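You operate a simulated robot arm through the tools that you are given. There is no shell and no other tool.

You run a simulated robot arm. Do the job below in one go: nothing can be reset, and whatever is moved stays where it is left.

## Task
Top up the grey pot with about 200 ml from the jug.
Fine: close the pot again and put the jug back. Set down upright: jug.

Only the result counts: the job must be done as asked and must still hold three seconds after the hand-in. Knocking over, shifting, dropping, spilling or breaking anything else fails it.

## Robot
A 7-joint arm with a two-finger parallel gripper, fixed in place. Base frame: the origin is on the floor under the middle of its stand, x ahead of it, y to its left, z up. Units: cm, degrees, N and s.
With the tool pointing down near the work surface it reaches from about 42 to 90 cm from the base axis. Its first joint turns from -143.0 to 143.0 degrees. Payload 3 kg.
Tool frame: the origin (TCP) lies between the finger pads and is the grasp point; the fingertips stand 3 cm ahead of it; z points along the fingers, y is the line along which they close. The gripper opens to 9.4 cm. The fingers are 2.8 cm wide and 1 cm thick; the gripper's body (5 by 9.6 cm) begins 5.5 cm behind the TCP.
Orientation is that of the tool frame in the base frame, as a unit quaternion [w, x, y, z]. With the fingers straight down and closing along the base's y, the tool's x points along the base's -x, its y along +y and its z along -z.

## Interface
- The arm moves only by the tool jog_arm. Its argument "rows" is a list of rows, each a list of 3 entries, a list of its own where there are three numbers: the turn, a rotation vector about the base's x, y, z in units of 4 degrees (1.0 is 4 degrees), then the shift along the base's x, y, z in units of 20 mm (1.0 is 20 mm), then the opening, from 0 (shut) to 1 (fully open). In form: [[[ax, ay, az], [x, y, z], fingers], ...]. A call has 1 to 20 rows; each row shifts and turns the commanded pose from where the row before left it. A call with a number of a shift or a turn outside -1 to 1 is refused whole. Rows are played at 5 a second. More than 5 cm and 8.6 degrees between two rows, or a gripper value outside its range, and nothing of the call is played. Where a pose cannot be reached the arm comes as near as it can. A force on the tool above 40 N (or 10 N above the force at the start of the call, whichever is more), or a blocked arm, ends the call early, and 0.2 s more pass. Each finger travels about 7.2 cm/s and halts on what it meets, pressing with about 39 N; the grip force reading is that of the motor and also rises with nothing between the fingers. The clock runs only during rows and for 0.2 s after the last one: add rows that do not move to give the fingers time. The reply holds the time, the measured pose of the TCP, the force on the tool along the base axes, the opening and the grip force, in the units named above and with some noise, with the torque about the TCP (base axes, N m) and any sound that the robot's microphone picked up.
- Cameras (640 x 400 px; columns grow to the right, rows downward): "scene" is fixed at [40.19, -49.98, 170.22]; the picture's right is [0.96, -0.29, 0.00], its down [-0.22, -0.73, -0.64] and it looks along [0.19, 0.61, -0.77] (base axes); focal length 315 px, centre (320, 200). "wrist" rides on the gripper at [7.6, 1.4, -10.3] in the tool frame; the picture's right is [-0.18, 0.98, 0.00], its down [-0.75, -0.14, -0.64] and it looks along [-0.63, -0.12, 0.77] (tool axes); focal length 243 px, centre (320, 200).
- snapshot(camera): a new picture of that camera. The clock stands still meanwhile.
- point_at(camera, pixels): there is no depth. For up to 12 entries [column, row, z] of the newest picture of that camera ("zoom" is the newest enlarged one), the place [x, y] in the base frame at which the ray of that pixel passes the height z, good to about 0.2 cm. The clock stands still meanwhile.
- close_up(camera, box): a new picture of the part [left, top, right, bottom] of that camera's present view, enlarged. The clock stands still meanwhile.
- close_job(): hands the job in; it is judged then, once.

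Unless the task says otherwise, let go and move clear before handing in.

The tools are called after "Call:" as a command line: name --argument value ..., lists and objects as JSON in quotes. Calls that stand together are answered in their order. jog_arm: Moves the arm, as the interface text tells. Its arguments: {"type":"object","properties":{"rows":{"type":"array","items":{"type":"array"}}},"required":["rows"]} The other tools are called the same way: snapshot (camera) takes a picture; point_at (camera, pixels) gives the place at which the rays of pixels pass given heights; close_up (camera, box) takes an enlarged picture of a part of a camera's view; close_job () hands the job in.

At the start:

```text
clock: 0.0
position: [39.46, 21.74, 130.03]
tool_rot: [0.0, 0.001, 1.0, 0.0]
wrist_force: [0.1, 0.4, 0.2]
wrist_torque: [-0.02, -0.03, -0.02]
grip_width: 9.41
gripper_force: 0.0
```

scene: 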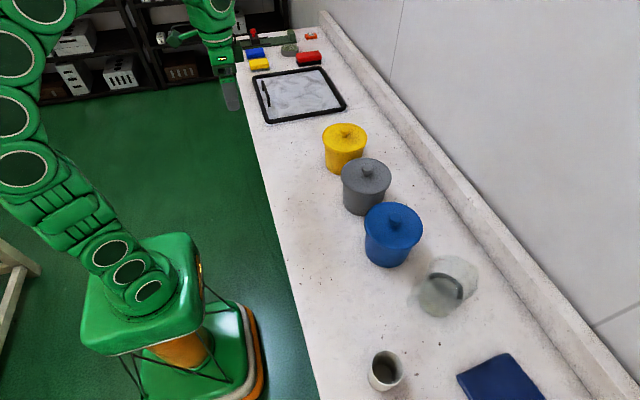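
wrist: 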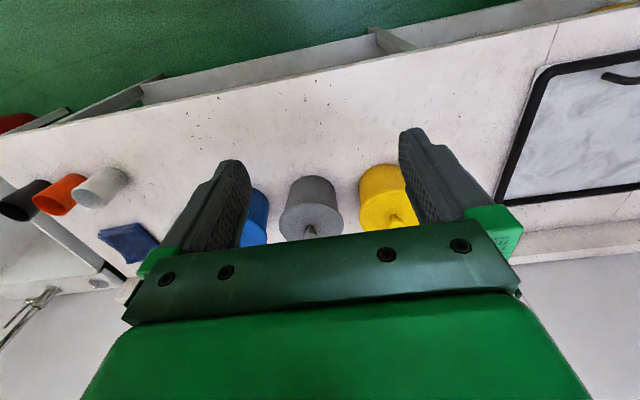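

The scene shows three lidded pots (yellow, grey near pixel (366,185), blue) and a transparent jug near (445,285). I'll look closer at the pots and the jug before I move.

Call:
close_up --camera "scene" --box '[310, 110, 530, 330]'

Call:
close_up --camera "scene" --box '[390, 240, 500, 330]'

Call:
snapshot --camera "wrist"

```text
1.82 times, centred on (420, 220) of scene
```

zoom: 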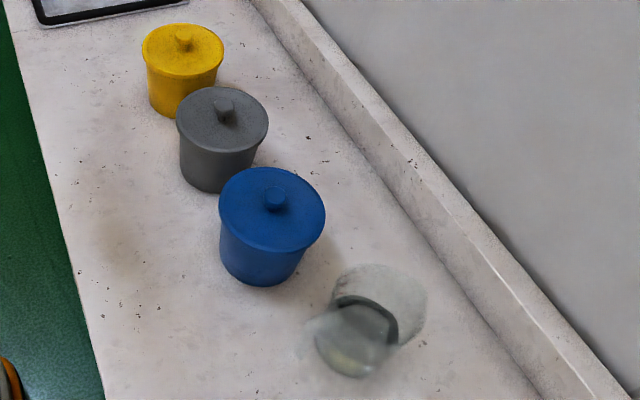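

```text
4.44 times, centred on (445, 285) of scene
```

zoom: 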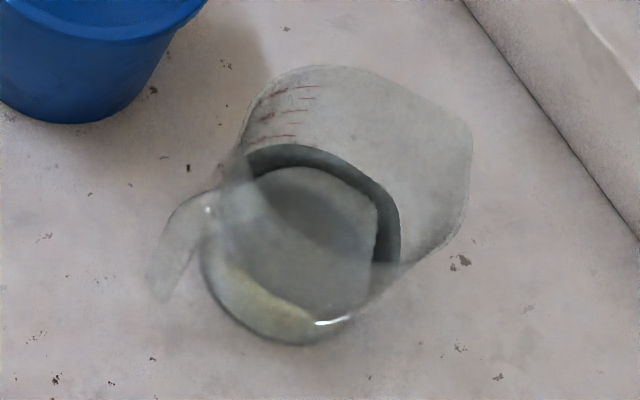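

```text
taken
```

wrist: 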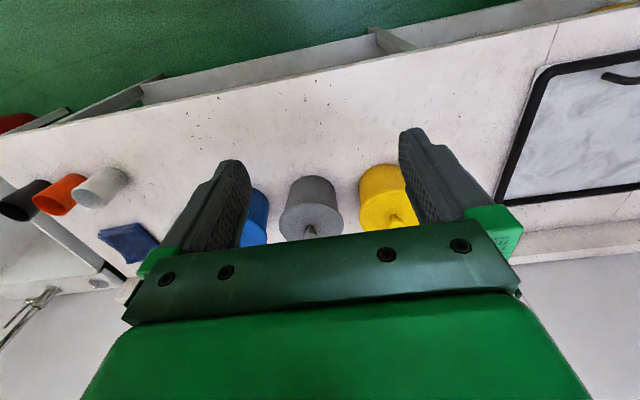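

The jug is clear, and its handle points left, towards (415,300). Its graduations are red and the spout side is on the right. Next I'll match features between the two cameras to find the table height and where the objects are.

Call:
point_at --camera "scene" --pixels '[[268, 122, 75], [268, 122, 80], [268, 122, 85], [268, 122, 90], [366, 170, 95], [366, 170, 100], [366, 170, 105], [486, 376, 75], [486, 376, 80], [486, 376, 85], [486, 376, 90]]'

Call:
point_at --camera "wrist" --pixels '[[543, 70, 75], [543, 70, 80], [543, 70, 85], [543, 70, 90], [310, 230, 95], [310, 230, 100], [310, 230, 105]]'

Call:
close_up --camera "wrist" --box '[60, 130, 440, 290]'

```text
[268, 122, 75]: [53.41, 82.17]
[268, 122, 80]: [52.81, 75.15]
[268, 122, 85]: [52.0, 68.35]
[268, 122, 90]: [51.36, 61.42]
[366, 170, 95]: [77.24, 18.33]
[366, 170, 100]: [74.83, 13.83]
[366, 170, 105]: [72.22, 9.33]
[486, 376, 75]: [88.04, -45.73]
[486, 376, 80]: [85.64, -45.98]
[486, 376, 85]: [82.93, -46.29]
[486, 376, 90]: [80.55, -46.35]
```

```text
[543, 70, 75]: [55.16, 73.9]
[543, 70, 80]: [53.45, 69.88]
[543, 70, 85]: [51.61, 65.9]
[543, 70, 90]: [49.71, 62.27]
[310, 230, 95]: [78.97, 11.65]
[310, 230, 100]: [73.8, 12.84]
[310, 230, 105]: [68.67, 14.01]
```

```text
1.68 times, centred on (250, 210) of wrist
```

zoom: 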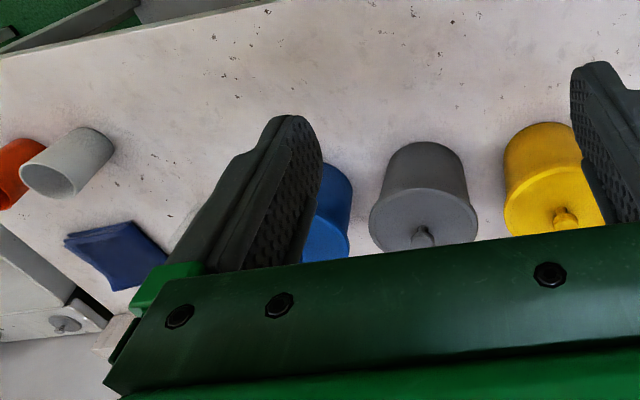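

The two cameras agree on a table height of about 86 cm, with the grey knob at about (74.5, 13, 100). I'll move sideways at this height so the wrist camera can see the jug.

Call:
jog_arm --rows '[[[0, 0, 0], [0, -1, 0], 1], [[0, 0, 0], [0, -1, 0], 1], [[0, 0, 0], [0, -1, 0], 1], [[0, 0, 0], [0, -1, 0], 1], [[0, 0, 0], [0, -1, 0], 1], [[0, 0, 0], [0, -1, 0], 1], [[0, 0, 0], [0, -1, 0], 1], [[0, 0, 0], [0, -1, 0], 1], [[0, 0, 0], [0, -1, 0], 1], [[0, 0, 0], [0, -1, 0], 1], [[0, 0, 0], [0, -1, 0], 1], [[0, 0, 0], [0, -1, 0], 1], [[0, 0, 0], [0, -1, 0], 1], [[0, 0, 0], [0, -1, 0], 1], [[0, 0, 0], [0, -1, 0], 1], [[0, 0, 0], [0, -1, 0], 1], [[0, 0, 0], [0, -1, 0], 1], [[0, 0, 0], [0, -1, 0], 1], [[0, 0, 0], [0, -1, 0], 1], [[0, 0, 0], [0, -1, 0], 1]]'

```text
clock: 4.2
position: [39.39, -18.2, 130.09]
tool_rot: [0.001, 0.0, 1.0, 0.0]
wrist_force: [0.4, -0.1, 0.3]
wrist_torque: [0.01, 0.01, -0.04]
grip_width: 9.4
gripper_force: 0.0
```

The arm is now at y = -18.2. I'll take a wrist picture of the jug.

Call:
snapshot --camera "wrist"

Call:
snapshot --camera "scene"

```text
taken
```

wrist: 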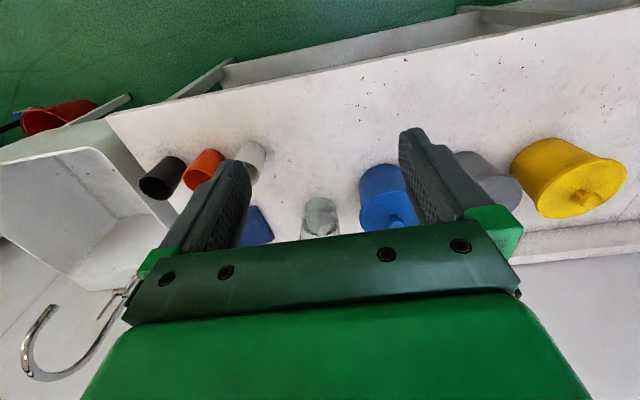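

```text
taken
```

scene: 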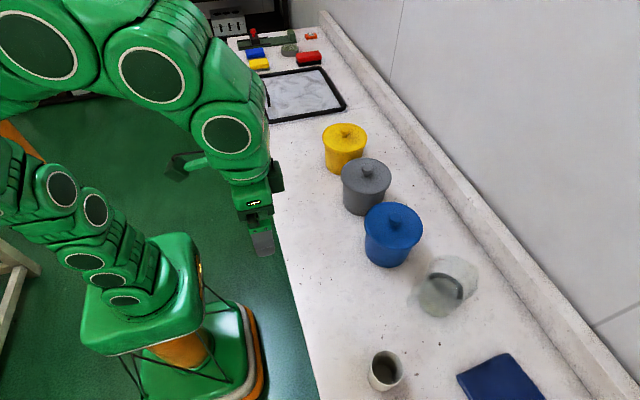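

The wrist view at (320,215) is too steep to show the jug's handle, so I'll come back to it. First I'll find the table edges, the pot positions and the free table space using z = 86.

Call:
point_at --camera "scene" --pixels '[[300, 300, 86], [262, 160, 86], [323, 146, 86], [368, 215, 86], [388, 267, 86], [345, 173, 86], [346, 105, 86], [415, 200, 86], [530, 290, 86], [437, 315, 86], [385, 390, 86]]'

Call:
point_at --camera "wrist" --pixels '[[585, 197, 100], [585, 197, 102], [540, 150, 86], [320, 200, 86], [320, 235, 86], [560, 120, 86]]'

Call:
close_up --camera "wrist" --box '[240, 150, 440, 250]'

Call:
close_up --camera "wrist" --box '[440, 110, 640, 235]'

```text
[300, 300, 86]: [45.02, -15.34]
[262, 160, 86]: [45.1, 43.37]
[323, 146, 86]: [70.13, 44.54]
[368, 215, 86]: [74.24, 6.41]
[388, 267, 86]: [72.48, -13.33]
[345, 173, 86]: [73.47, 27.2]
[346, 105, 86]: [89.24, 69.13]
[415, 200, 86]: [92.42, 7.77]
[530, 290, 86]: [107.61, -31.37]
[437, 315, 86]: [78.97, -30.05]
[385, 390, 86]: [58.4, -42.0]
```

```text
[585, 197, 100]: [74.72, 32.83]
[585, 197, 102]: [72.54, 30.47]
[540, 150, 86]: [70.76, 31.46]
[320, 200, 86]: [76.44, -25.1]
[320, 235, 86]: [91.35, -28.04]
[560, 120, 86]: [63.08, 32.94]
```

```text
3.20 times, centred on (340, 200) of wrist
```

zoom: 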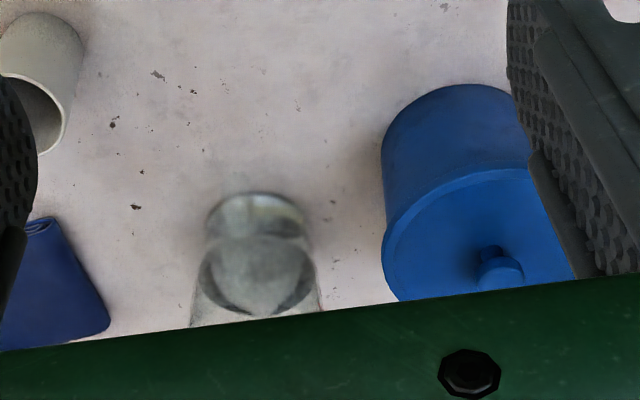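

```text
3.20 times, centred on (540, 172) of wrist
```

zoom: 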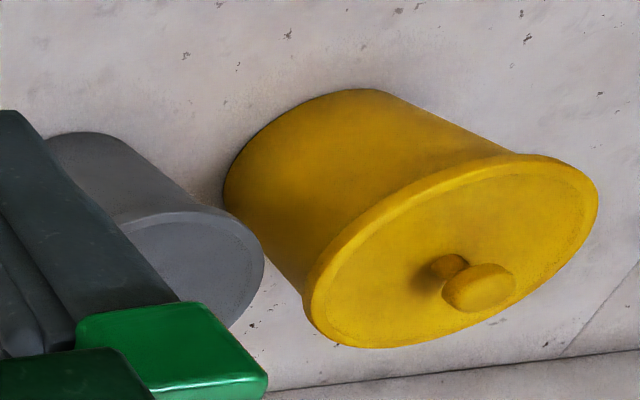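

The table runs from about x = 45 to the wall at about x = 95. The jug stands near (77,-25), and the grey pot near (74,13). I'll tilt the tool forward and lower it for a side view of the jug and handle from in front.

Call:
jog_arm --rows '[[[0, -0.9375, 0], [0.4, -0.2, -1], 1], [[0, -0.9375, 0], [0.4, -0.2, -1], 1], [[0, -0.9375, 0], [0.4, -0.2, -1], 1], [[0, -0.9375, 0], [0.4, -0.2, -1], 1], [[0, -0.9375, 0], [0.4, -0.2, -1], 1], [[0, -0.9375, 0], [0.4, -0.2, -1], 1], [[0, -0.9375, 0], [0.4, -0.2, -1], 1], [[0, -0.9375, 0], [0.4, -0.2, -1], 1], [[0, -0.9375, 0], [0.4, -0.2, -1], 1], [[0, -0.9375, 0], [0.4, -0.2, -1], 1], [[0, -0.9375, 0], [0.4, -0.2, -1], 1], [[0, -0.9375, 0], [0.4, -0.2, -1], 1]]'

Call:
snapshot --camera "wrist"

Call:
snapshot --camera "scene"

```text
clock: 6.8
position: [49.13, -22.88, 105.93]
tool_rot: [0.383, 0.0, 0.924, 0.0]
wrist_force: [0.7, 0.2, 0.8]
wrist_torque: [0.0, 0.03, -0.03]
grip_width: 9.42
gripper_force: 0.0
```

```text
taken
```

wrist: 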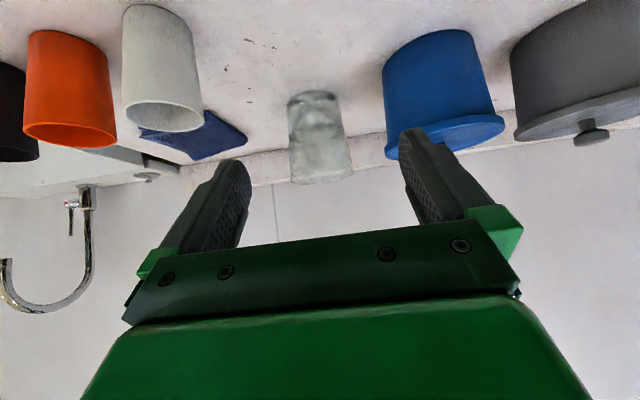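

```text
taken
```

scene: 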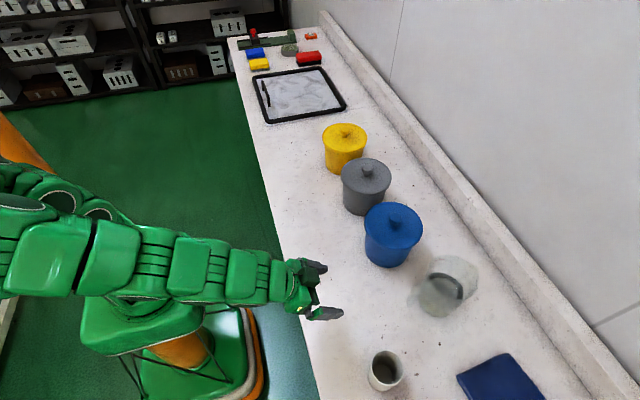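

This side view is upside down, with the jug near (318,137). I'll enlarge it to find the handle, spout, rim and liquid level.

Call:
close_up --camera "wrist" --box '[250, 70, 410, 200]'

Call:
close_up --camera "wrist" --box '[370, 0, 640, 170]'

Call:
close_up --camera "scene" --box '[400, 245, 490, 325]'

```text
3.08 times, centred on (330, 135) of wrist
```

zoom: 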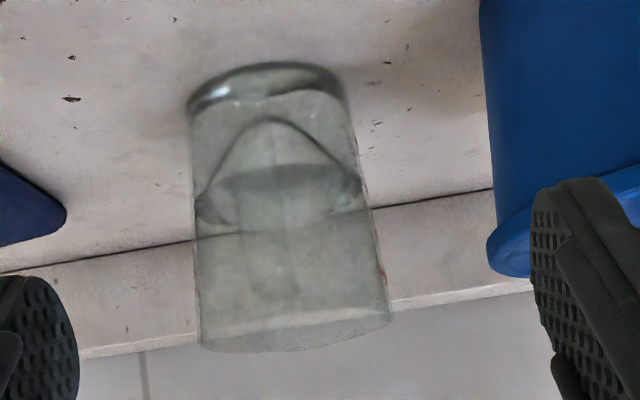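

```text
2.35 times, centred on (505, 85) of wrist
```

zoom: 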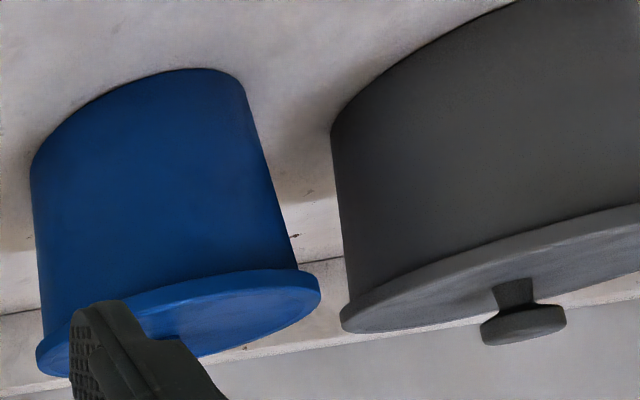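

```text
5.00 times, centred on (445, 285) of scene
```

zoom: 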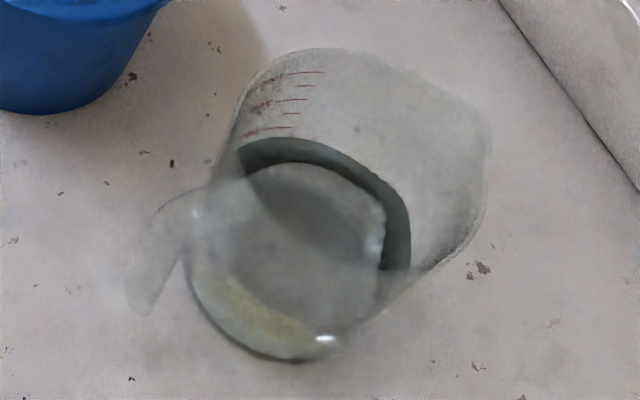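

The jug is about 9 cm wide at the base, with liquid roughly 40% of the way up. Its handle points at the wrist camera, so it barely shows. I'll triangulate the base, the rim and the grey pot's features.

Call:
point_at --camera "wrist" --pixels '[[313, 98, 86], [313, 98, 87], [322, 179, 98], [322, 179, 100], [322, 179, 102], [592, 138, 98], [592, 138, 100], [592, 138, 102]]'

Call:
point_at --camera "scene" --pixels '[[436, 303, 86], [436, 303, 87], [455, 273, 98], [455, 273, 100], [455, 273, 102], [409, 306, 90], [409, 306, 92], [409, 306, 94], [419, 287, 94], [419, 287, 98], [419, 287, 100]]'

```text
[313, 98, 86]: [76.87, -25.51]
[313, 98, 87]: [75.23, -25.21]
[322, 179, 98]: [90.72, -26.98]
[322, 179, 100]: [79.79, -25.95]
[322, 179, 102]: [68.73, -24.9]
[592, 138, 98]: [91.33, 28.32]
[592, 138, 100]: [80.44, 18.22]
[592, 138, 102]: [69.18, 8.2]
```

```text
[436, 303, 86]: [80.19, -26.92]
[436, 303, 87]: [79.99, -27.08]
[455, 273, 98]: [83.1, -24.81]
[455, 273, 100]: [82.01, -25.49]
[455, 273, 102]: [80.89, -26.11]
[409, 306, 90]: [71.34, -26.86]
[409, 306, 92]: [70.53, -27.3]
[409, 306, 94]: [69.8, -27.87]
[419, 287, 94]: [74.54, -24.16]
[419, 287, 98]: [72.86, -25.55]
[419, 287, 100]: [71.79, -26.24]
```

The jug's axis is near (79,-26) with its rim at z of about 100, and the handle points towards -x. The grey knob is near (74.5,13.5,100). I'll untilt the tool and go above the grey pot to look at its knob.

Call:
jog_arm --rows '[[[0, 0.9375, 0], [0, 1, 0.7], 1], [[0, 0.9375, 0], [0, 1, 0.7], 1], [[0, 0.9375, 0], [0, 1, 0.7], 1], [[0, 0.9375, 0], [0, 1, 0.7], 1], [[0, 0.9375, 0], [0, 1, 0.7], 1], [[0, 0.9375, 0], [0, 1, 0.7], 1], [[0, 0.9375, 0], [0, 1, 0.7], 1], [[0, 0.9375, 0], [0, 1, 0.7], 1], [[0, 0.9375, 0], [0, 1, 0.7], 1], [[0, 0.9375, 0], [0, 1, 0.7], 1], [[0, 0.9375, 0], [0, 1, 0.7], 1], [[0, 0.9375, 0], [0, 1, 0.7], 1], [[0, 0, 0], [1, 0.75, 0], 1], [[0, 0, 0], [1, 0.75, 0], 1], [[0, 0, 0], [1, 0.75, 0], 1], [[0, 0, 0], [1, 0.75, 0], 1], [[0, 0, 0], [1, 0.75, 0], 1], [[0, 0, 0], [1, 0.75, 0], 1], [[0, 0, 0], [1, 0.75, 0], 1], [[0, 0, 0], [1, 0.75, 0], 1]]'

Call:
snapshot --camera "wrist"

Call:
snapshot --camera "scene"

```text
clock: 11.0
position: [64.9, 12.74, 122.74]
tool_rot: [-0.001, 0.0, 1.0, 0.0]
wrist_force: [0.4, -0.3, 0.2]
wrist_torque: [-0.03, 0.02, -0.01]
grip_width: 9.43
gripper_force: 0.1
```

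```text
taken
```

wrist: 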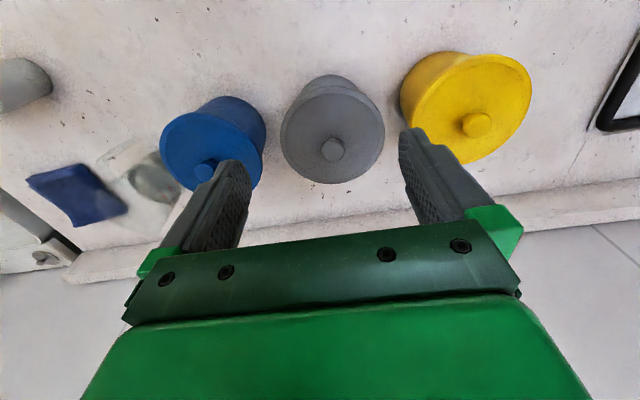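

```text
taken
```

scene: 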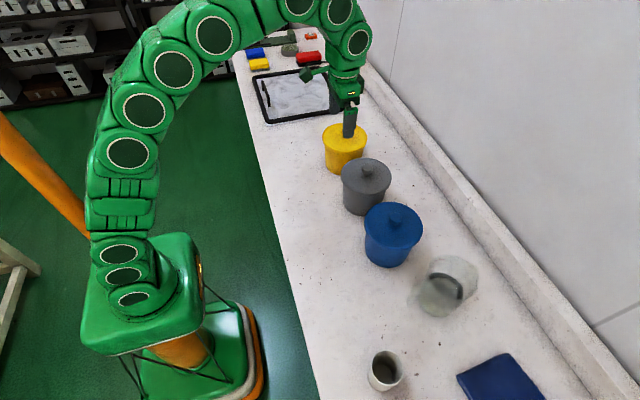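

Both cameras now have a clear view of the grey knob: wrist (332,149), scene (366,170). I'll enlarge both views to measure the knob's centre and height.

Call:
close_up --camera "wrist" --box '[270, 60, 400, 190]'

Call:
point_at --camera "wrist" --pixels '[[332, 149, 98], [332, 149, 100], [332, 149, 102], [332, 149, 104], [281, 140, 98], [384, 132, 98], [332, 183, 98]]'

Call:
close_up --camera "scene" --box '[330, 140, 410, 220]'

```text
3.08 times, centred on (335, 125) of wrist
```

zoom: 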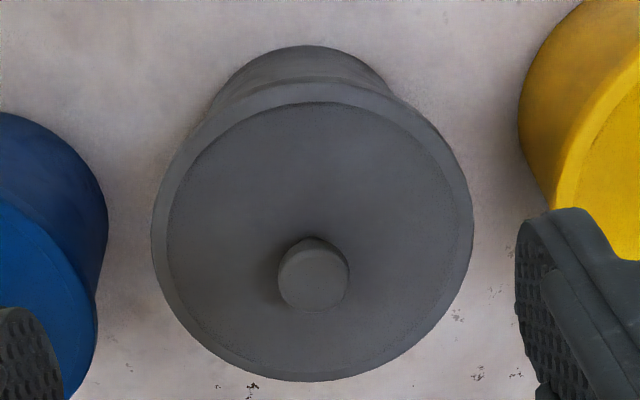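

```text
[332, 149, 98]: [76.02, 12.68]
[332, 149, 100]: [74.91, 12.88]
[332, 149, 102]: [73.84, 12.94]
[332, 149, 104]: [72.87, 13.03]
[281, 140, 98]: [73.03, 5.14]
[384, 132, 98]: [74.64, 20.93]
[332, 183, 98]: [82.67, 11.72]
```

```text
5.00 times, centred on (370, 180) of scene
```

zoom: 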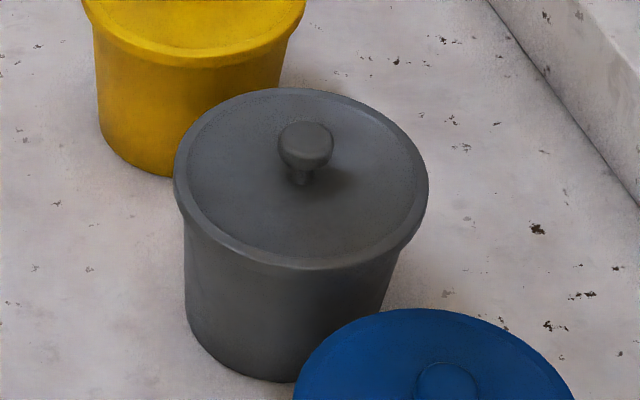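

The knob's top centre is at scene (367.4,168) and wrist (333.4,151). I'll intersect these two rays, and do the same for speckles on the table.

Call:
point_at --camera "scene" --pixels '[[367.4, 168, 98], [367.4, 168, 100], [367.4, 168, 102], [367.4, 168, 104], [413.4, 185.8, 84], [413.4, 185.8, 85], [413.4, 185.8, 86], [413.4, 185.8, 87], [370, 214.6, 86], [358.5, 214.5, 86]]'

Call:
point_at --camera "wrist" --pixels '[[333.4, 151, 98], [333.4, 151, 100], [333.4, 151, 102], [333.4, 151, 104], [313.2, 186.3, 84], [313.2, 186.3, 85], [313.2, 186.3, 86], [313.2, 186.3, 87]]'

```text
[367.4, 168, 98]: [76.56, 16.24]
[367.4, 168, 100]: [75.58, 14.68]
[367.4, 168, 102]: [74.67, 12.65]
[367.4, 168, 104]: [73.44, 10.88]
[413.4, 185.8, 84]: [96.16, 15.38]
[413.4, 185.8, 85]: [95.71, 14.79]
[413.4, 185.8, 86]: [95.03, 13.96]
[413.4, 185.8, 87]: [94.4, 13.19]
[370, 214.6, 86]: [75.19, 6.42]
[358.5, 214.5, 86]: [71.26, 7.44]
```

```text
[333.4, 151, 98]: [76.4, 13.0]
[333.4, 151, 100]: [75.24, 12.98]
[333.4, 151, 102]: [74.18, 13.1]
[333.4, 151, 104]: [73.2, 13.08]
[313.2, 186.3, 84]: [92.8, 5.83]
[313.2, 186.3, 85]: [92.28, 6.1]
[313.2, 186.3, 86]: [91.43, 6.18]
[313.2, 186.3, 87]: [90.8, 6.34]
```

The rays meet at knob top (74.5, 13.05, 101.6). I'll centre over it and go down to z = 105, above the knob, then check.

Call:
jog_arm --rows '[[[0, 0, 0], [0.96, 0.03, 0], 1], [[0, 0, 0], [0.96, 0.03, 0], 1], [[0, 0, 0], [0.96, 0.03, 0], 1], [[0, 0, 0], [0.96, 0.03, 0], 1], [[0, 0, 0], [0.96, 0.03, 0], 1], [[0, 0, 0], [0, 0, -0.9], 1], [[0, 0, 0], [0, 0, -0.9], 1], [[0, 0, 0], [0, 0, -0.9], 1], [[0, 0, 0], [0, 0, -0.9], 1], [[0, 0, 0], [0, 0, -0.9], 1], [[0, 0, 0], [0, 0, -0.9], 1], [[0, 0, 0], [0, 0, -0.9], 1], [[0, 0, 0], [0, 0, -0.8], 1], [[0, 0, 0], [0, 0, -0.8], 1], [[0, 0, 0], [0, 0, -0.8], 1], [[0, 0, 0], [0, 0, 0], 1]]'

Call:
snapshot --camera "wrist"

Call:
close_up --camera "scene" --box '[310, 120, 430, 230]'

```text
clock: 14.4
position: [74.2, 13.35, 104.7]
tool_rot: [-0.001, 0.0, 1.0, -0.001]
wrist_force: [0.0, -0.1, -0.5]
wrist_torque: [-0.02, -0.01, 0.03]
grip_width: 9.43
gripper_force: 0.0
out of reach, approached as far as the arm can: row 5
```

```text
taken
```

wrist: 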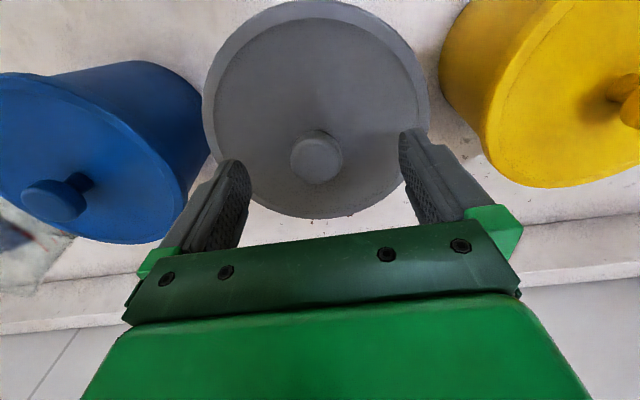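

```text
3.64 times, centred on (370, 175) of scene
```

zoom: 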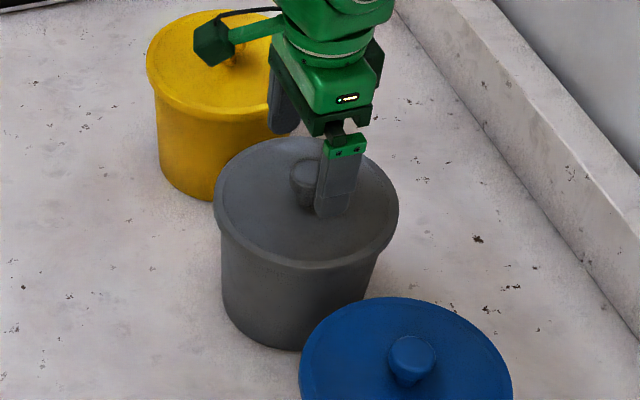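

The arm is at z = 104.7 with the fingertips on either side of the knob at wrist (317,152), still above the lid. I'll check the knob's offset from the TCP.

Call:
close_up --camera "wrist" --box '[230, 90, 410, 230]'

Call:
point_at --camera "wrist" --pixels '[[317, 150, 101.6], [317, 150, 101], [317, 150, 100], [204, 95, 98.5], [430, 100, 98.5], [320, 218, 98.5], [320, 187, 104.7]]'

```text
2.86 times, centred on (320, 160) of wrist
```

zoom: 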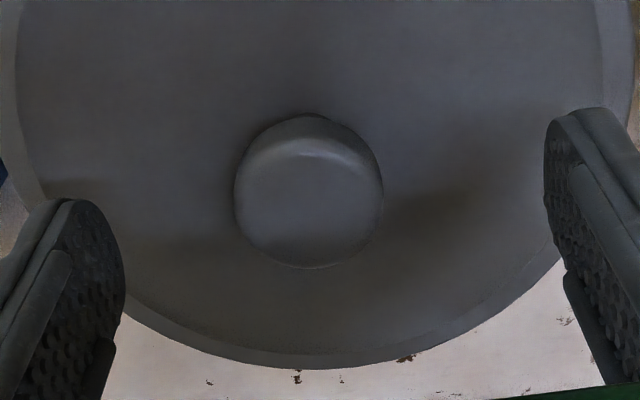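

```text
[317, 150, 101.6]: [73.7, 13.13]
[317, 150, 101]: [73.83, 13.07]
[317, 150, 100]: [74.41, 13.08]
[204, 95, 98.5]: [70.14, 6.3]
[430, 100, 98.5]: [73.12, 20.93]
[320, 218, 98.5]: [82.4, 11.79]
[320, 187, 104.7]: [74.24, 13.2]
```

The knob's top disc centre at wrist (316.5,162) matches (74.5,13.05), and the lid surface is at about 98.5. I'll make a small correction, go down so the fingertips stop just above the lid, and close.

Call:
jog_arm --rows '[[[0, 0, 0], [0.12, -0.15, -0.4], 1], [[0, 0, 0], [0, 0, -0.4], 1], [[0, 0, 0], [0, 0, -0.4], 1], [[0, 0, 0], [0, 0, 0], 1], [[0, 0, 0], [0, 0, 0], 1]]'

Call:
close_up --camera "wrist" --box '[200, 90, 440, 250]'

```text
clock: 15.6
position: [74.37, 13.16, 102.36]
tool_rot: [0.0, -0.001, 1.0, 0.0]
wrist_force: [0.3, 0.9, 0.2]
wrist_torque: [0.0, -0.03, 0.01]
grip_width: 9.37
gripper_force: 0.1
```

```text
2.50 times, centred on (320, 170) of wrist
```

zoom: 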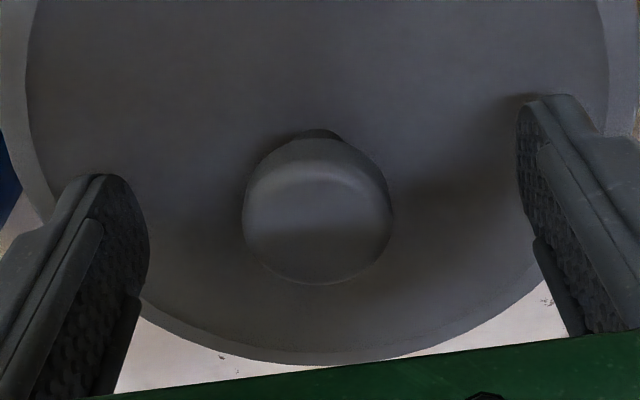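

The TCP is at (74.37,13.16,102.36) with no contact, and the knob sits between the fingers. I'll lower 2 mm more and close.

Call:
jog_arm --rows '[[[0, 0, 0], [0.05, -0.03, -0.1], 1], [[0, 0, 0], [0, 0, 0], 0.6], [[0, 0, 0], [0, 0, 0], 0.4], [[0, 0, 0], [0, 0, 0], 0.2], [[0, 0, 0], [0, 0, 0], 0], [[0, 0, 0], [0, 0, 0], 0], [[0, 0, 0], [0, 0, 0], 0]]'

Call:
close_up --camera "wrist" --box '[200, 90, 440, 250]'

```text
clock: 17.2
position: [74.42, 12.89, 102.13]
tool_rot: [0.0, 0.0, 1.0, 0.0]
wrist_force: [-0.5, -0.4, -0.6]
wrist_torque: [0.03, -0.01, 0.01]
grip_width: 3.19
gripper_force: 39.0
heard: snap
```

```text
2.50 times, centred on (320, 170) of wrist
```

zoom: 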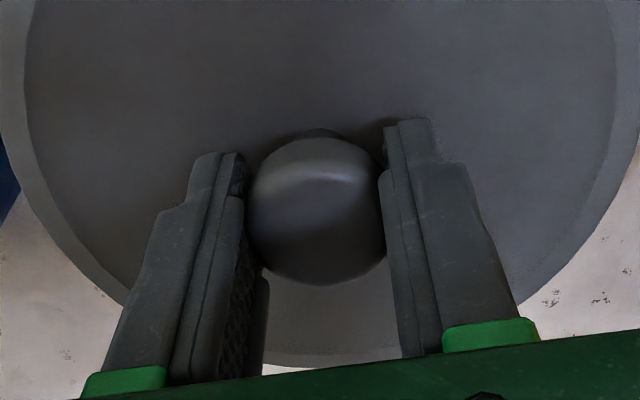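

The fingers stopped at 3.19 cm on the knob with 39 N, and the microphone heard a "snap". I'll lift slowly and check the force and picture to see whether the lid comes free.

Call:
jog_arm --rows '[[[0, 0, 0], [0, 0, 0.15], 0], [[0, 0, 0], [0, 0, 0.15], 0], [[0, 0, 0], [0, 0, 0.15], 0], [[0, 0, 0], [0, 0, 0.15], 0], [[0, 0, 0], [0, 0, 0], 0]]'

Call:
close_up --camera "scene" --box '[310, 120, 430, 230]'

Call:
snapshot --camera "wrist"

```text
clock: 18.4
position: [74.35, 12.94, 103.29]
tool_rot: [0.0, 0.001, 1.0, 0.0]
wrist_force: [-0.7, 0.7, 0.3]
wrist_torque: [-0.01, -0.01, 0.0]
grip_width: 3.24
gripper_force: 39.3
```

```text
3.64 times, centred on (370, 175) of scene
```

zoom: 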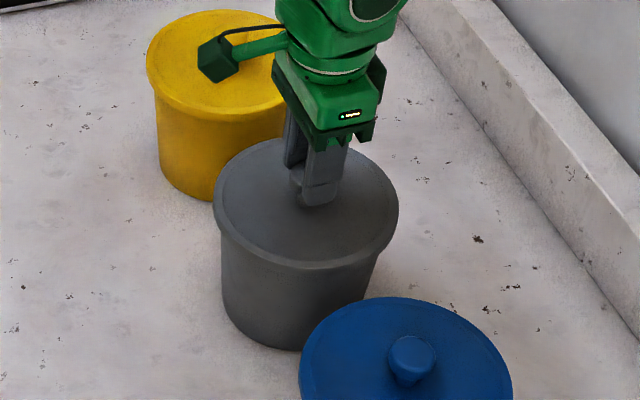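

```text
taken
```

wrist: 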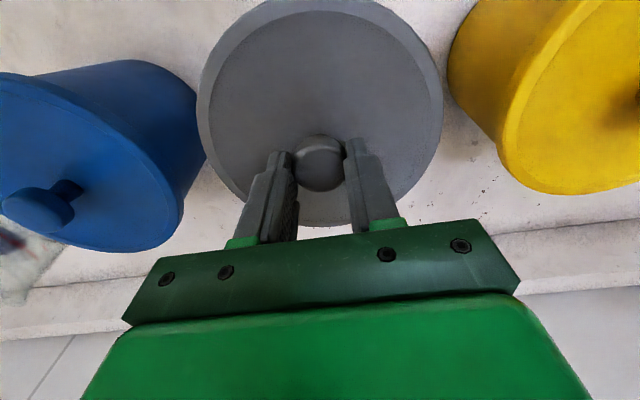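

The arm rose 1.2 cm, but the lid rim in the scene view, left edge at zoom (213,207), has not moved. The knob sits lower between the fingers, so the grip probably slipped upwards. I'll take a closer look.

Call:
close_up --camera "scene" --box '[340, 145, 400, 195]'

Call:
close_up --camera "wrist" --box '[240, 100, 400, 230]'

```text
8.00 times, centred on (370, 170) of scene
```

zoom: 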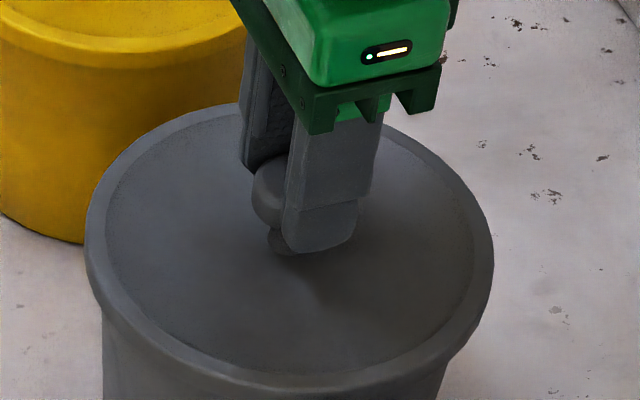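

```text
3.08 times, centred on (320, 165) of wrist
```

zoom: 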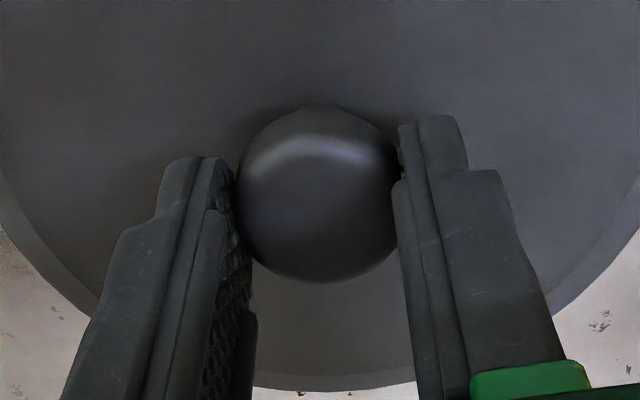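

The knob is still on the lid and in the grip, but the fingers slid up along it. I'll go back down to the first grip height, regrip, then raise in tiny steps and read the force.

Call:
jog_arm --rows '[[[0, 0, 0], [0, 0, 0], 0.5], [[0, 0, 0], [0, 0, 0], 0.5], [[0, 0, 0], [0, 0, -0.3], 0.5], [[0, 0, 0], [0, 0, -0.3], 0.5], [[0, 0, 0], [0, 0, 0], 0.5]]'

Call:
close_up --camera "wrist" --box '[240, 100, 400, 230]'

Call:
close_up --camera "scene" --box '[340, 145, 400, 195]'

```text
clock: 19.6
position: [74.45, 12.89, 102.21]
tool_rot: [0.001, 0.0, 1.0, 0.001]
wrist_force: [-1.3, -0.6, 0.4]
wrist_torque: [0.03, 0.0, -0.01]
grip_width: 4.74
gripper_force: 0.1
```

```text
3.08 times, centred on (320, 165) of wrist
```

zoom: 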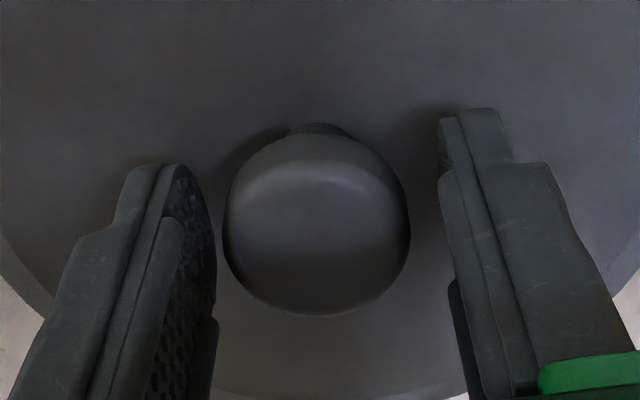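

```text
8.00 times, centred on (370, 170) of scene
```

zoom: 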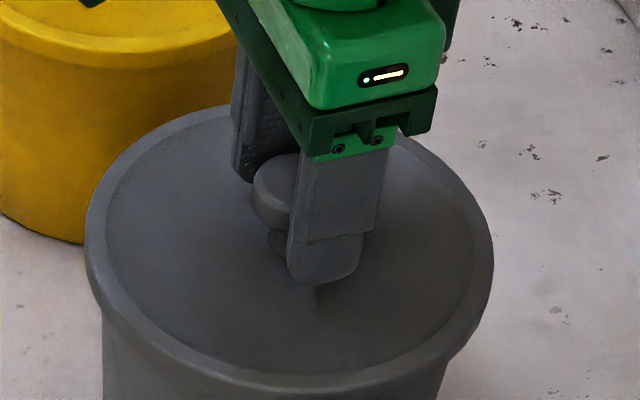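

The lid has not moved and the knob is centred between the open fingers. I'll close again, slightly lower, then raise by 0.2 cm and read the force.

Call:
jog_arm --rows '[[[0, 0, 0], [0.02, 0.05, -0.1], 0.5], [[0, 0, 0], [0, 0, 0], 0], [[0, 0, 0], [0, 0, 0], 0], [[0, 0, 0], [0, 0, 0], 0], [[0, 0, 0], [0, 0, 0], 0]]'

Call:
jog_arm --rows '[[[0, 0, 0], [0, 0, 0.1], 0]]'

Call:
jog_arm --rows '[[[0, 0, 0], [0, 0, 0.1], 0]]'

Call:
jog_arm --rows '[[[0, 0, 0], [0, 0, 0.1], 0]]'

```text
clock: 20.8
position: [74.51, 13.09, 101.94]
tool_rot: [-0.001, 0.0, 1.0, 0.0]
wrist_force: [-0.4, 0.4, 0.8]
wrist_torque: [0.02, -0.02, -0.05]
grip_width: 3.19
gripper_force: 38.6
```

```text
clock: 21.2
position: [74.58, 13.07, 102.25]
tool_rot: [0.001, 0.001, 1.0, 0.0]
wrist_force: [-1.0, 0.2, 0.6]
wrist_torque: [-0.01, 0.0, 0.01]
grip_width: 3.2
gripper_force: 38.7
```

```text
clock: 21.6
position: [74.47, 13.11, 102.51]
tool_rot: [0.0, -0.001, 1.0, 0.0]
wrist_force: [0.2, 0.3, -0.2]
wrist_torque: [0.0, 0.03, 0.0]
grip_width: 3.19
gripper_force: 38.7
```

```text
clock: 22.0
position: [74.42, 13.02, 102.5]
tool_rot: [0.0, 0.0, 1.0, 0.0]
wrist_force: [0.1, 0.0, 0.0]
wrist_torque: [0.0, 0.01, 0.03]
grip_width: 3.2
gripper_force: 39.2
```

There is no load on the wrist after rising 0.6 cm. I'll check whether the lid came along this time.

Call:
close_up --camera "wrist" --box '[240, 100, 400, 230]'

Call:
close_up --camera "scene" --box '[340, 145, 400, 195]'

```text
3.08 times, centred on (320, 165) of wrist
```

zoom: 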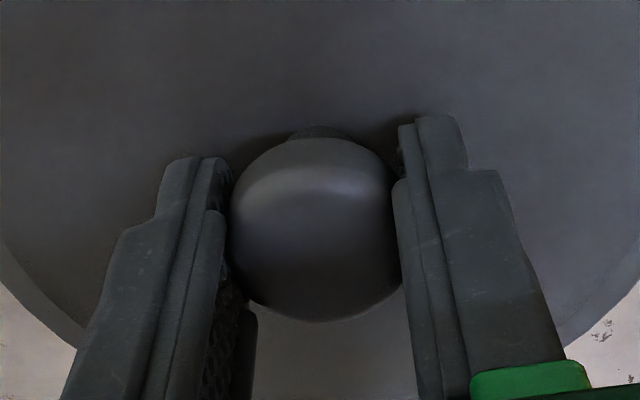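

```text
8.00 times, centred on (370, 170) of scene
```

zoom: 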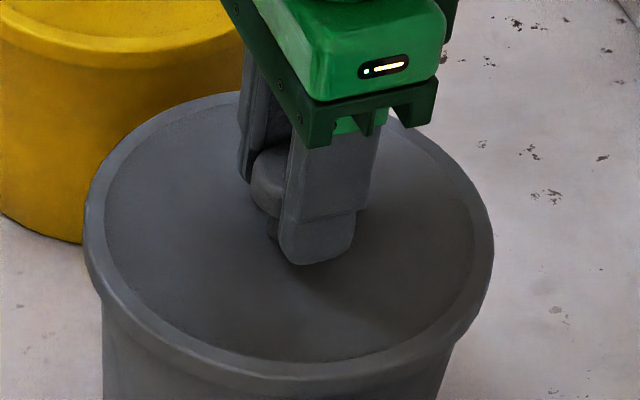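

The lid rim's top edge moved from zoom row 105 to 92, so the lid is lifting with the fingers this time, and it is light. I'll keep lifting gently and check again.

Call:
jog_arm --rows '[[[0, 0, 0], [0, 0, 0.15], 0], [[0, 0, 0], [0, 0, 0.15], 0], [[0, 0, 0], [0, 0, 0.2], 0], [[0, 0, 0], [0, 0, 0.2], 0], [[0, 0, 0], [0, 0, 0.2], 0]]'

Call:
close_up --camera "wrist" --box '[240, 100, 400, 230]'

Call:
close_up --camera "scene" --box '[330, 130, 410, 220]'

```text
clock: 23.2
position: [74.52, 13.15, 104.43]
tool_rot: [-0.001, 0.0, 1.0, 0.0]
wrist_force: [-0.2, 0.1, 0.2]
wrist_torque: [-0.01, 0.0, 0.03]
grip_width: 3.22
gripper_force: 39.2
```

```text
3.08 times, centred on (320, 165) of wrist
```

zoom: 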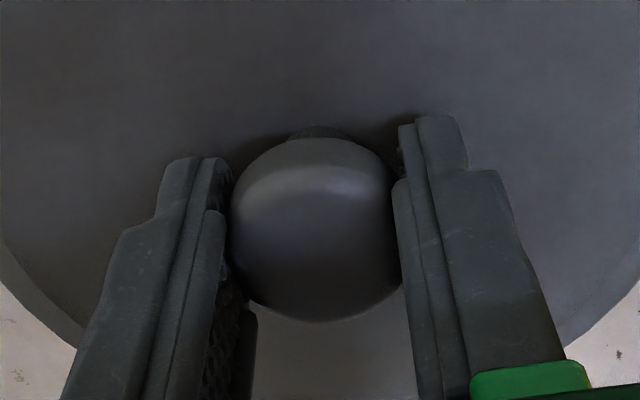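

```text
4.44 times, centred on (370, 175) of scene
```

zoom: 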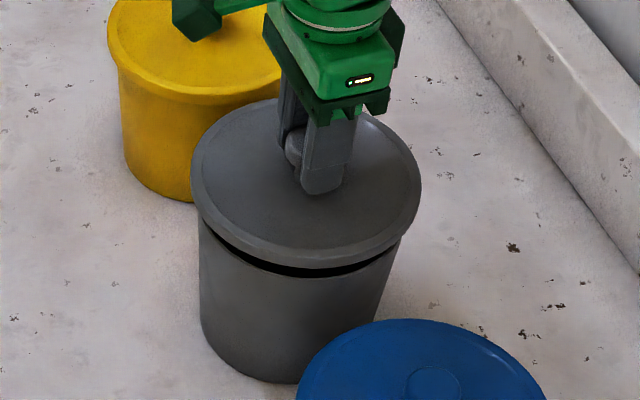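

The lid is off and held without slipping; a dark gap shows under it at zoom (310,265). I'll raise it to about z = 112 and carry it to the clear table area near (60,50), away from the yellow pot and the tray.

Call:
jog_arm --rows '[[[0, 0, 0], [0, 0, 0.6], 0], [[0, 0, 0], [0, 0, 0.8], 0], [[0, 0, 0], [0, 0, 0.8], 0], [[0, 0, 0], [-0.2, 0, 0.8], 0], [[0, 0, 0], [-0.4, 0, 0.8], 0], [[0, 0, 0], [-0.6, 0.2, 0], 0], [[0, 0, 0], [-0.8, 0.4, 0], 0], [[0, 0, 0], [-0.8, 0.6, 0], 0], [[0, 0, 0], [-0.8, 0.8, 0], 0], [[0, 0, 0], [-0.8, 0.8, 0], 0], [[0, 0, 0], [-0.8, 0.8, 0], 0], [[0, 0, 0], [-0.8, 0.8, 0], 0], [[0, 0, 0], [-0.8, 0.8, 0], 0], [[0, 0, 0], [-0.5, 0.8, 0], 0], [[0, 0, 0], [0, 0.8, 0], 0], [[0, 0, 0], [0, 0.8, 0], 0], [[0, 0, 0], [0, 0.8, 0], 0], [[0, 0, 0], [0, 0.8, 0], 0], [[0, 0, 0], [0, 0.8, 0], 0], [[0, 0, 0], [0, 0.6, 0], 0]]'

Call:
snapshot --camera "scene"

Call:
snapshot --camera "wrist"

```text
clock: 27.4
position: [59.94, 34.37, 112.09]
tool_rot: [-0.001, 0.0, 1.0, 0.0]
wrist_force: [0.2, 0.7, 0.4]
wrist_torque: [0.0, 0.0, 0.0]
grip_width: 3.23
gripper_force: 39.2
```

```text
taken
```

scene: 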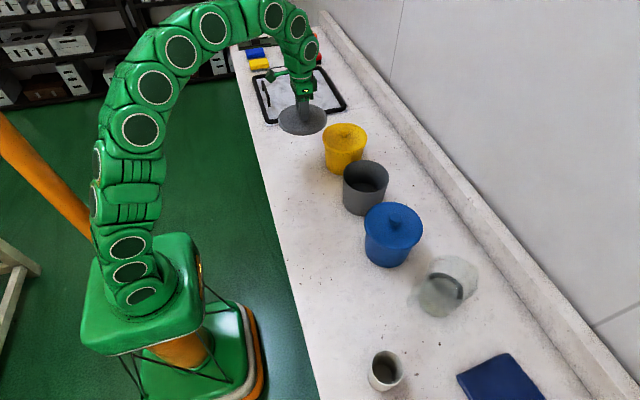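

```text
taken
```

wrist: 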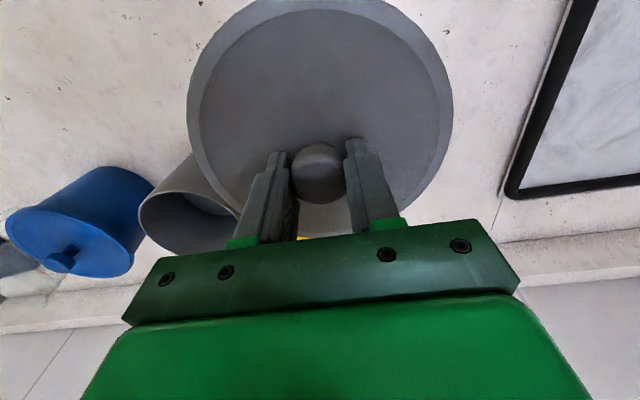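

The lid is held at z = 112 and the grey pot is open at scene (366,182). I'll move on to y of about 50, then check clearances before lowering.

Call:
jog_arm --rows '[[[0, 0, 0], [0, 0.95, 0], 0], [[0, 0, 0], [0, 0.95, 0], 0], [[0, 0, 0], [0, 0.95, 0], 0], [[0, 0, 0], [0, 0.95, 0], 0], [[0, 0, 0], [0, 0.95, 0], 0], [[0, 0, 0], [0, 0.95, 0], 0], [[0, 0, 0], [0, 0.95, 0], 0], [[0, 0, 0], [0, 0.95, 0], 0], [[0, 0, 0], [0, 0, -0.9], 0], [[0, 0, 0], [0, 0, -0.9], 0], [[0, 0, 0], [0, 0, -0.9], 0], [[0, 0, 0], [0, 0, -0.9], 0], [[0, 0, 0], [0, 0, -0.9], 0], [[0, 0, 0], [0, 0, -0.9], 0], [[0, 0, 0], [0, 0, 0], 0]]'

Call:
close_up --camera "scene" --box '[240, 70, 420, 230]'

Call:
snapshot --camera "wrist"

```text
clock: 30.6
position: [59.97, 49.5, 101.07]
tool_rot: [0.0, 0.0, 1.0, 0.0]
wrist_force: [-0.8, 0.3, -0.2]
wrist_torque: [0.0, 0.0, -0.02]
grip_width: 3.21
gripper_force: 38.4
```

```text
2.50 times, centred on (330, 150) of scene
```

zoom: 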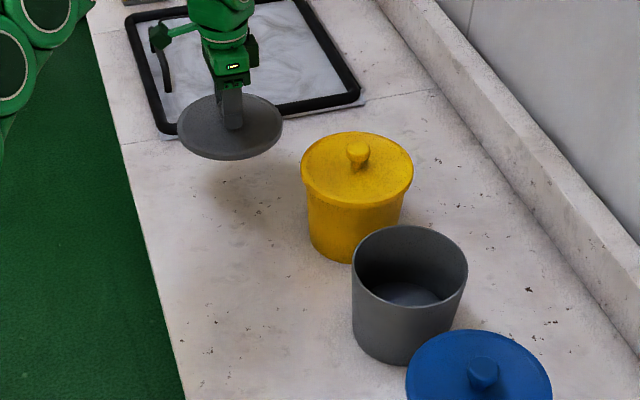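

```text
taken
```

wrist: 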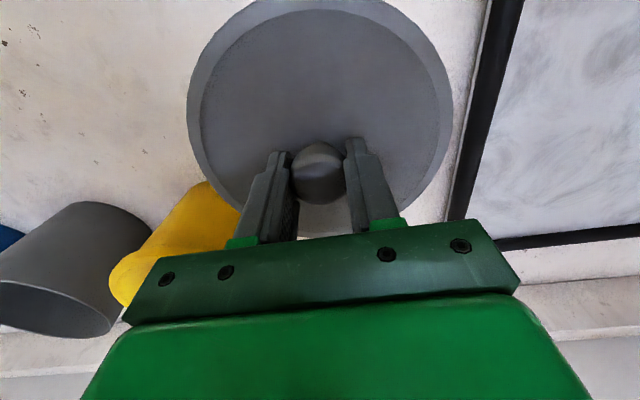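

The lid is clear of the tray (near edge y of about 66) and the yellow pot. I'll lower it to about z = 93, then feel for the table in small steps.

Call:
jog_arm --rows '[[[0, 0, 0], [0, 0, -0.5], 0], [[0, 0, 0], [0, 0, -0.5], 0], [[0, 0, 0], [0, 0, -0.5], 0], [[0, 0, 0], [0, 0, -0.5], 0], [[0, 0, 0], [0, 0, -0.5], 0], [[0, 0, 0], [0, 0, -0.5], 0], [[0, 0, 0], [0, 0, -0.5], 0], [[0, 0, 0], [0, 0, -0.5], 0], [[0, 0, 0], [0, 0, 0], 0]]'

Call:
close_up --camera "scene" --box '[250, 90, 370, 170]'

Call:
snapshot --camera "wrist"

```text
clock: 32.6
position: [59.95, 49.43, 93.06]
tool_rot: [0.0, 0.0, 1.0, 0.0]
wrist_force: [-0.3, -0.1, -1.5]
wrist_torque: [0.04, 0.03, -0.01]
grip_width: 3.21
gripper_force: 39.1
```

```text
5.00 times, centred on (310, 130) of scene
```

zoom: 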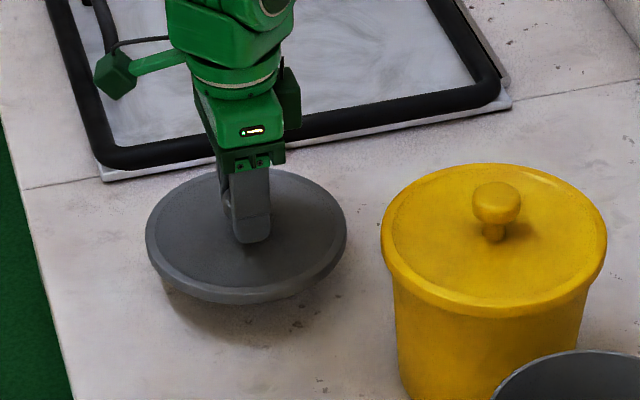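

```text
taken
```

wrist: 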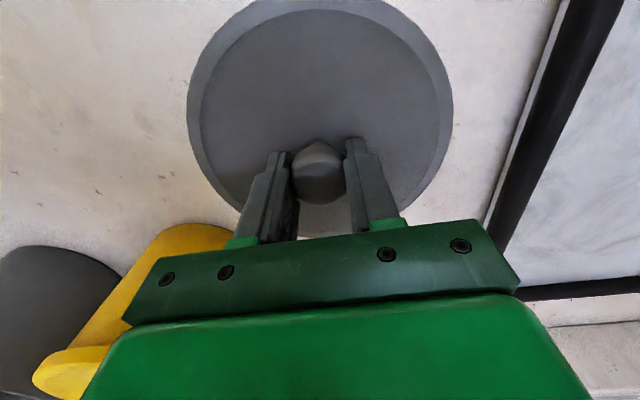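

The lid is still a little above the table, with its shadow below at zoom (240,330). I'll lower in 2 mm steps and watch the force.

Call:
jog_arm --rows '[[[0, 0, 0], [0, 0, -0.15], 0], [[0, 0, 0], [0, 0, -0.15], 0], [[0, 0, 0], [0, 0, -0.15], 0]]'

Call:
jog_arm --rows '[[[0, 0, 0], [0, 0, -0.1], 0], [[0, 0, 0], [0, 0, -0.1], 0]]'

Call:
jog_arm --rows '[[[0, 0, 0], [0, 0, -0.1], 0]]'

Call:
jog_arm --rows '[[[0, 0, 0], [0, 0, -0.1], 0]]'

```text
clock: 33.4
position: [59.83, 49.44, 92.2]
tool_rot: [0.0, 0.0, 1.0, 0.0]
wrist_force: [0.4, -0.3, -0.1]
wrist_torque: [0.05, -0.01, 0.02]
grip_width: 3.19
gripper_force: 39.1
```

```text
clock: 34.0
position: [59.94, 49.46, 91.89]
tool_rot: [0.0, 0.0, 1.0, 0.0]
wrist_force: [-0.8, -0.1, -1.1]
wrist_torque: [0.02, 0.02, 0.0]
grip_width: 3.18
gripper_force: 39.0
```

```text
clock: 34.4
position: [59.94, 49.51, 91.71]
tool_rot: [0.0, 0.0, 1.0, 0.0]
wrist_force: [0.8, -0.2, -0.7]
wrist_torque: [0.04, 0.02, -0.04]
grip_width: 3.21
gripper_force: 38.6
```

```text
clock: 34.8
position: [59.99, 49.51, 91.34]
tool_rot: [0.0, 0.0, 1.0, 0.0]
wrist_force: [-0.3, -0.3, -0.3]
wrist_torque: [0.03, -0.04, 0.02]
grip_width: 3.19
gripper_force: 38.9
```

There is no contact yet at z = 91.3. I'll continue in small steps.

Call:
jog_arm --rows '[[[0, 0, 0], [0, 0, -0.1], 0], [[0, 0, 0], [0, 0, -0.1], 0]]'

Call:
jog_arm --rows '[[[0, 0, 0], [0, 0, -0.1], 0]]'

Call:
jog_arm --rows '[[[0, 0, 0], [0, 0, -0.1], 0]]'

Call:
close_up --camera "scene" --box '[250, 90, 370, 170]'

```text
clock: 35.4
position: [59.85, 49.47, 91.11]
tool_rot: [0.0, 0.0, 1.0, 0.0]
wrist_force: [0.0, 0.2, -0.1]
wrist_torque: [0.01, -0.04, 0.01]
grip_width: 3.18
gripper_force: 38.8
```

```text
clock: 35.8
position: [59.91, 49.54, 90.81]
tool_rot: [0.0, -0.001, 1.0, 0.0]
wrist_force: [-0.9, -0.2, 0.3]
wrist_torque: [0.02, -0.01, -0.03]
grip_width: 3.19
gripper_force: 39.2
```

```text
clock: 36.2
position: [59.96, 49.49, 90.67]
tool_rot: [-0.001, 0.0, 1.0, 0.0]
wrist_force: [0.9, 0.4, -0.3]
wrist_torque: [-0.01, -0.02, -0.01]
grip_width: 3.2
gripper_force: 39.0
```

```text
5.00 times, centred on (310, 130) of scene
```

zoom: 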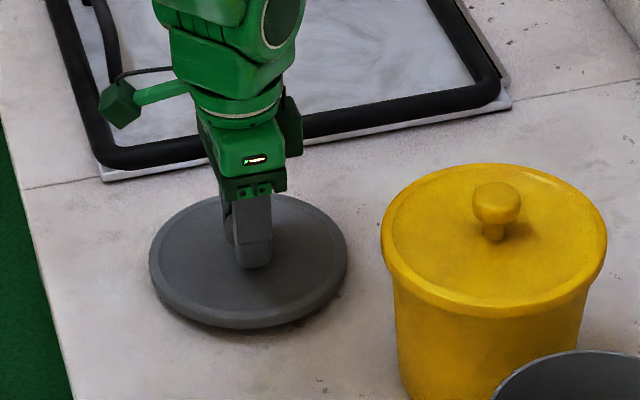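

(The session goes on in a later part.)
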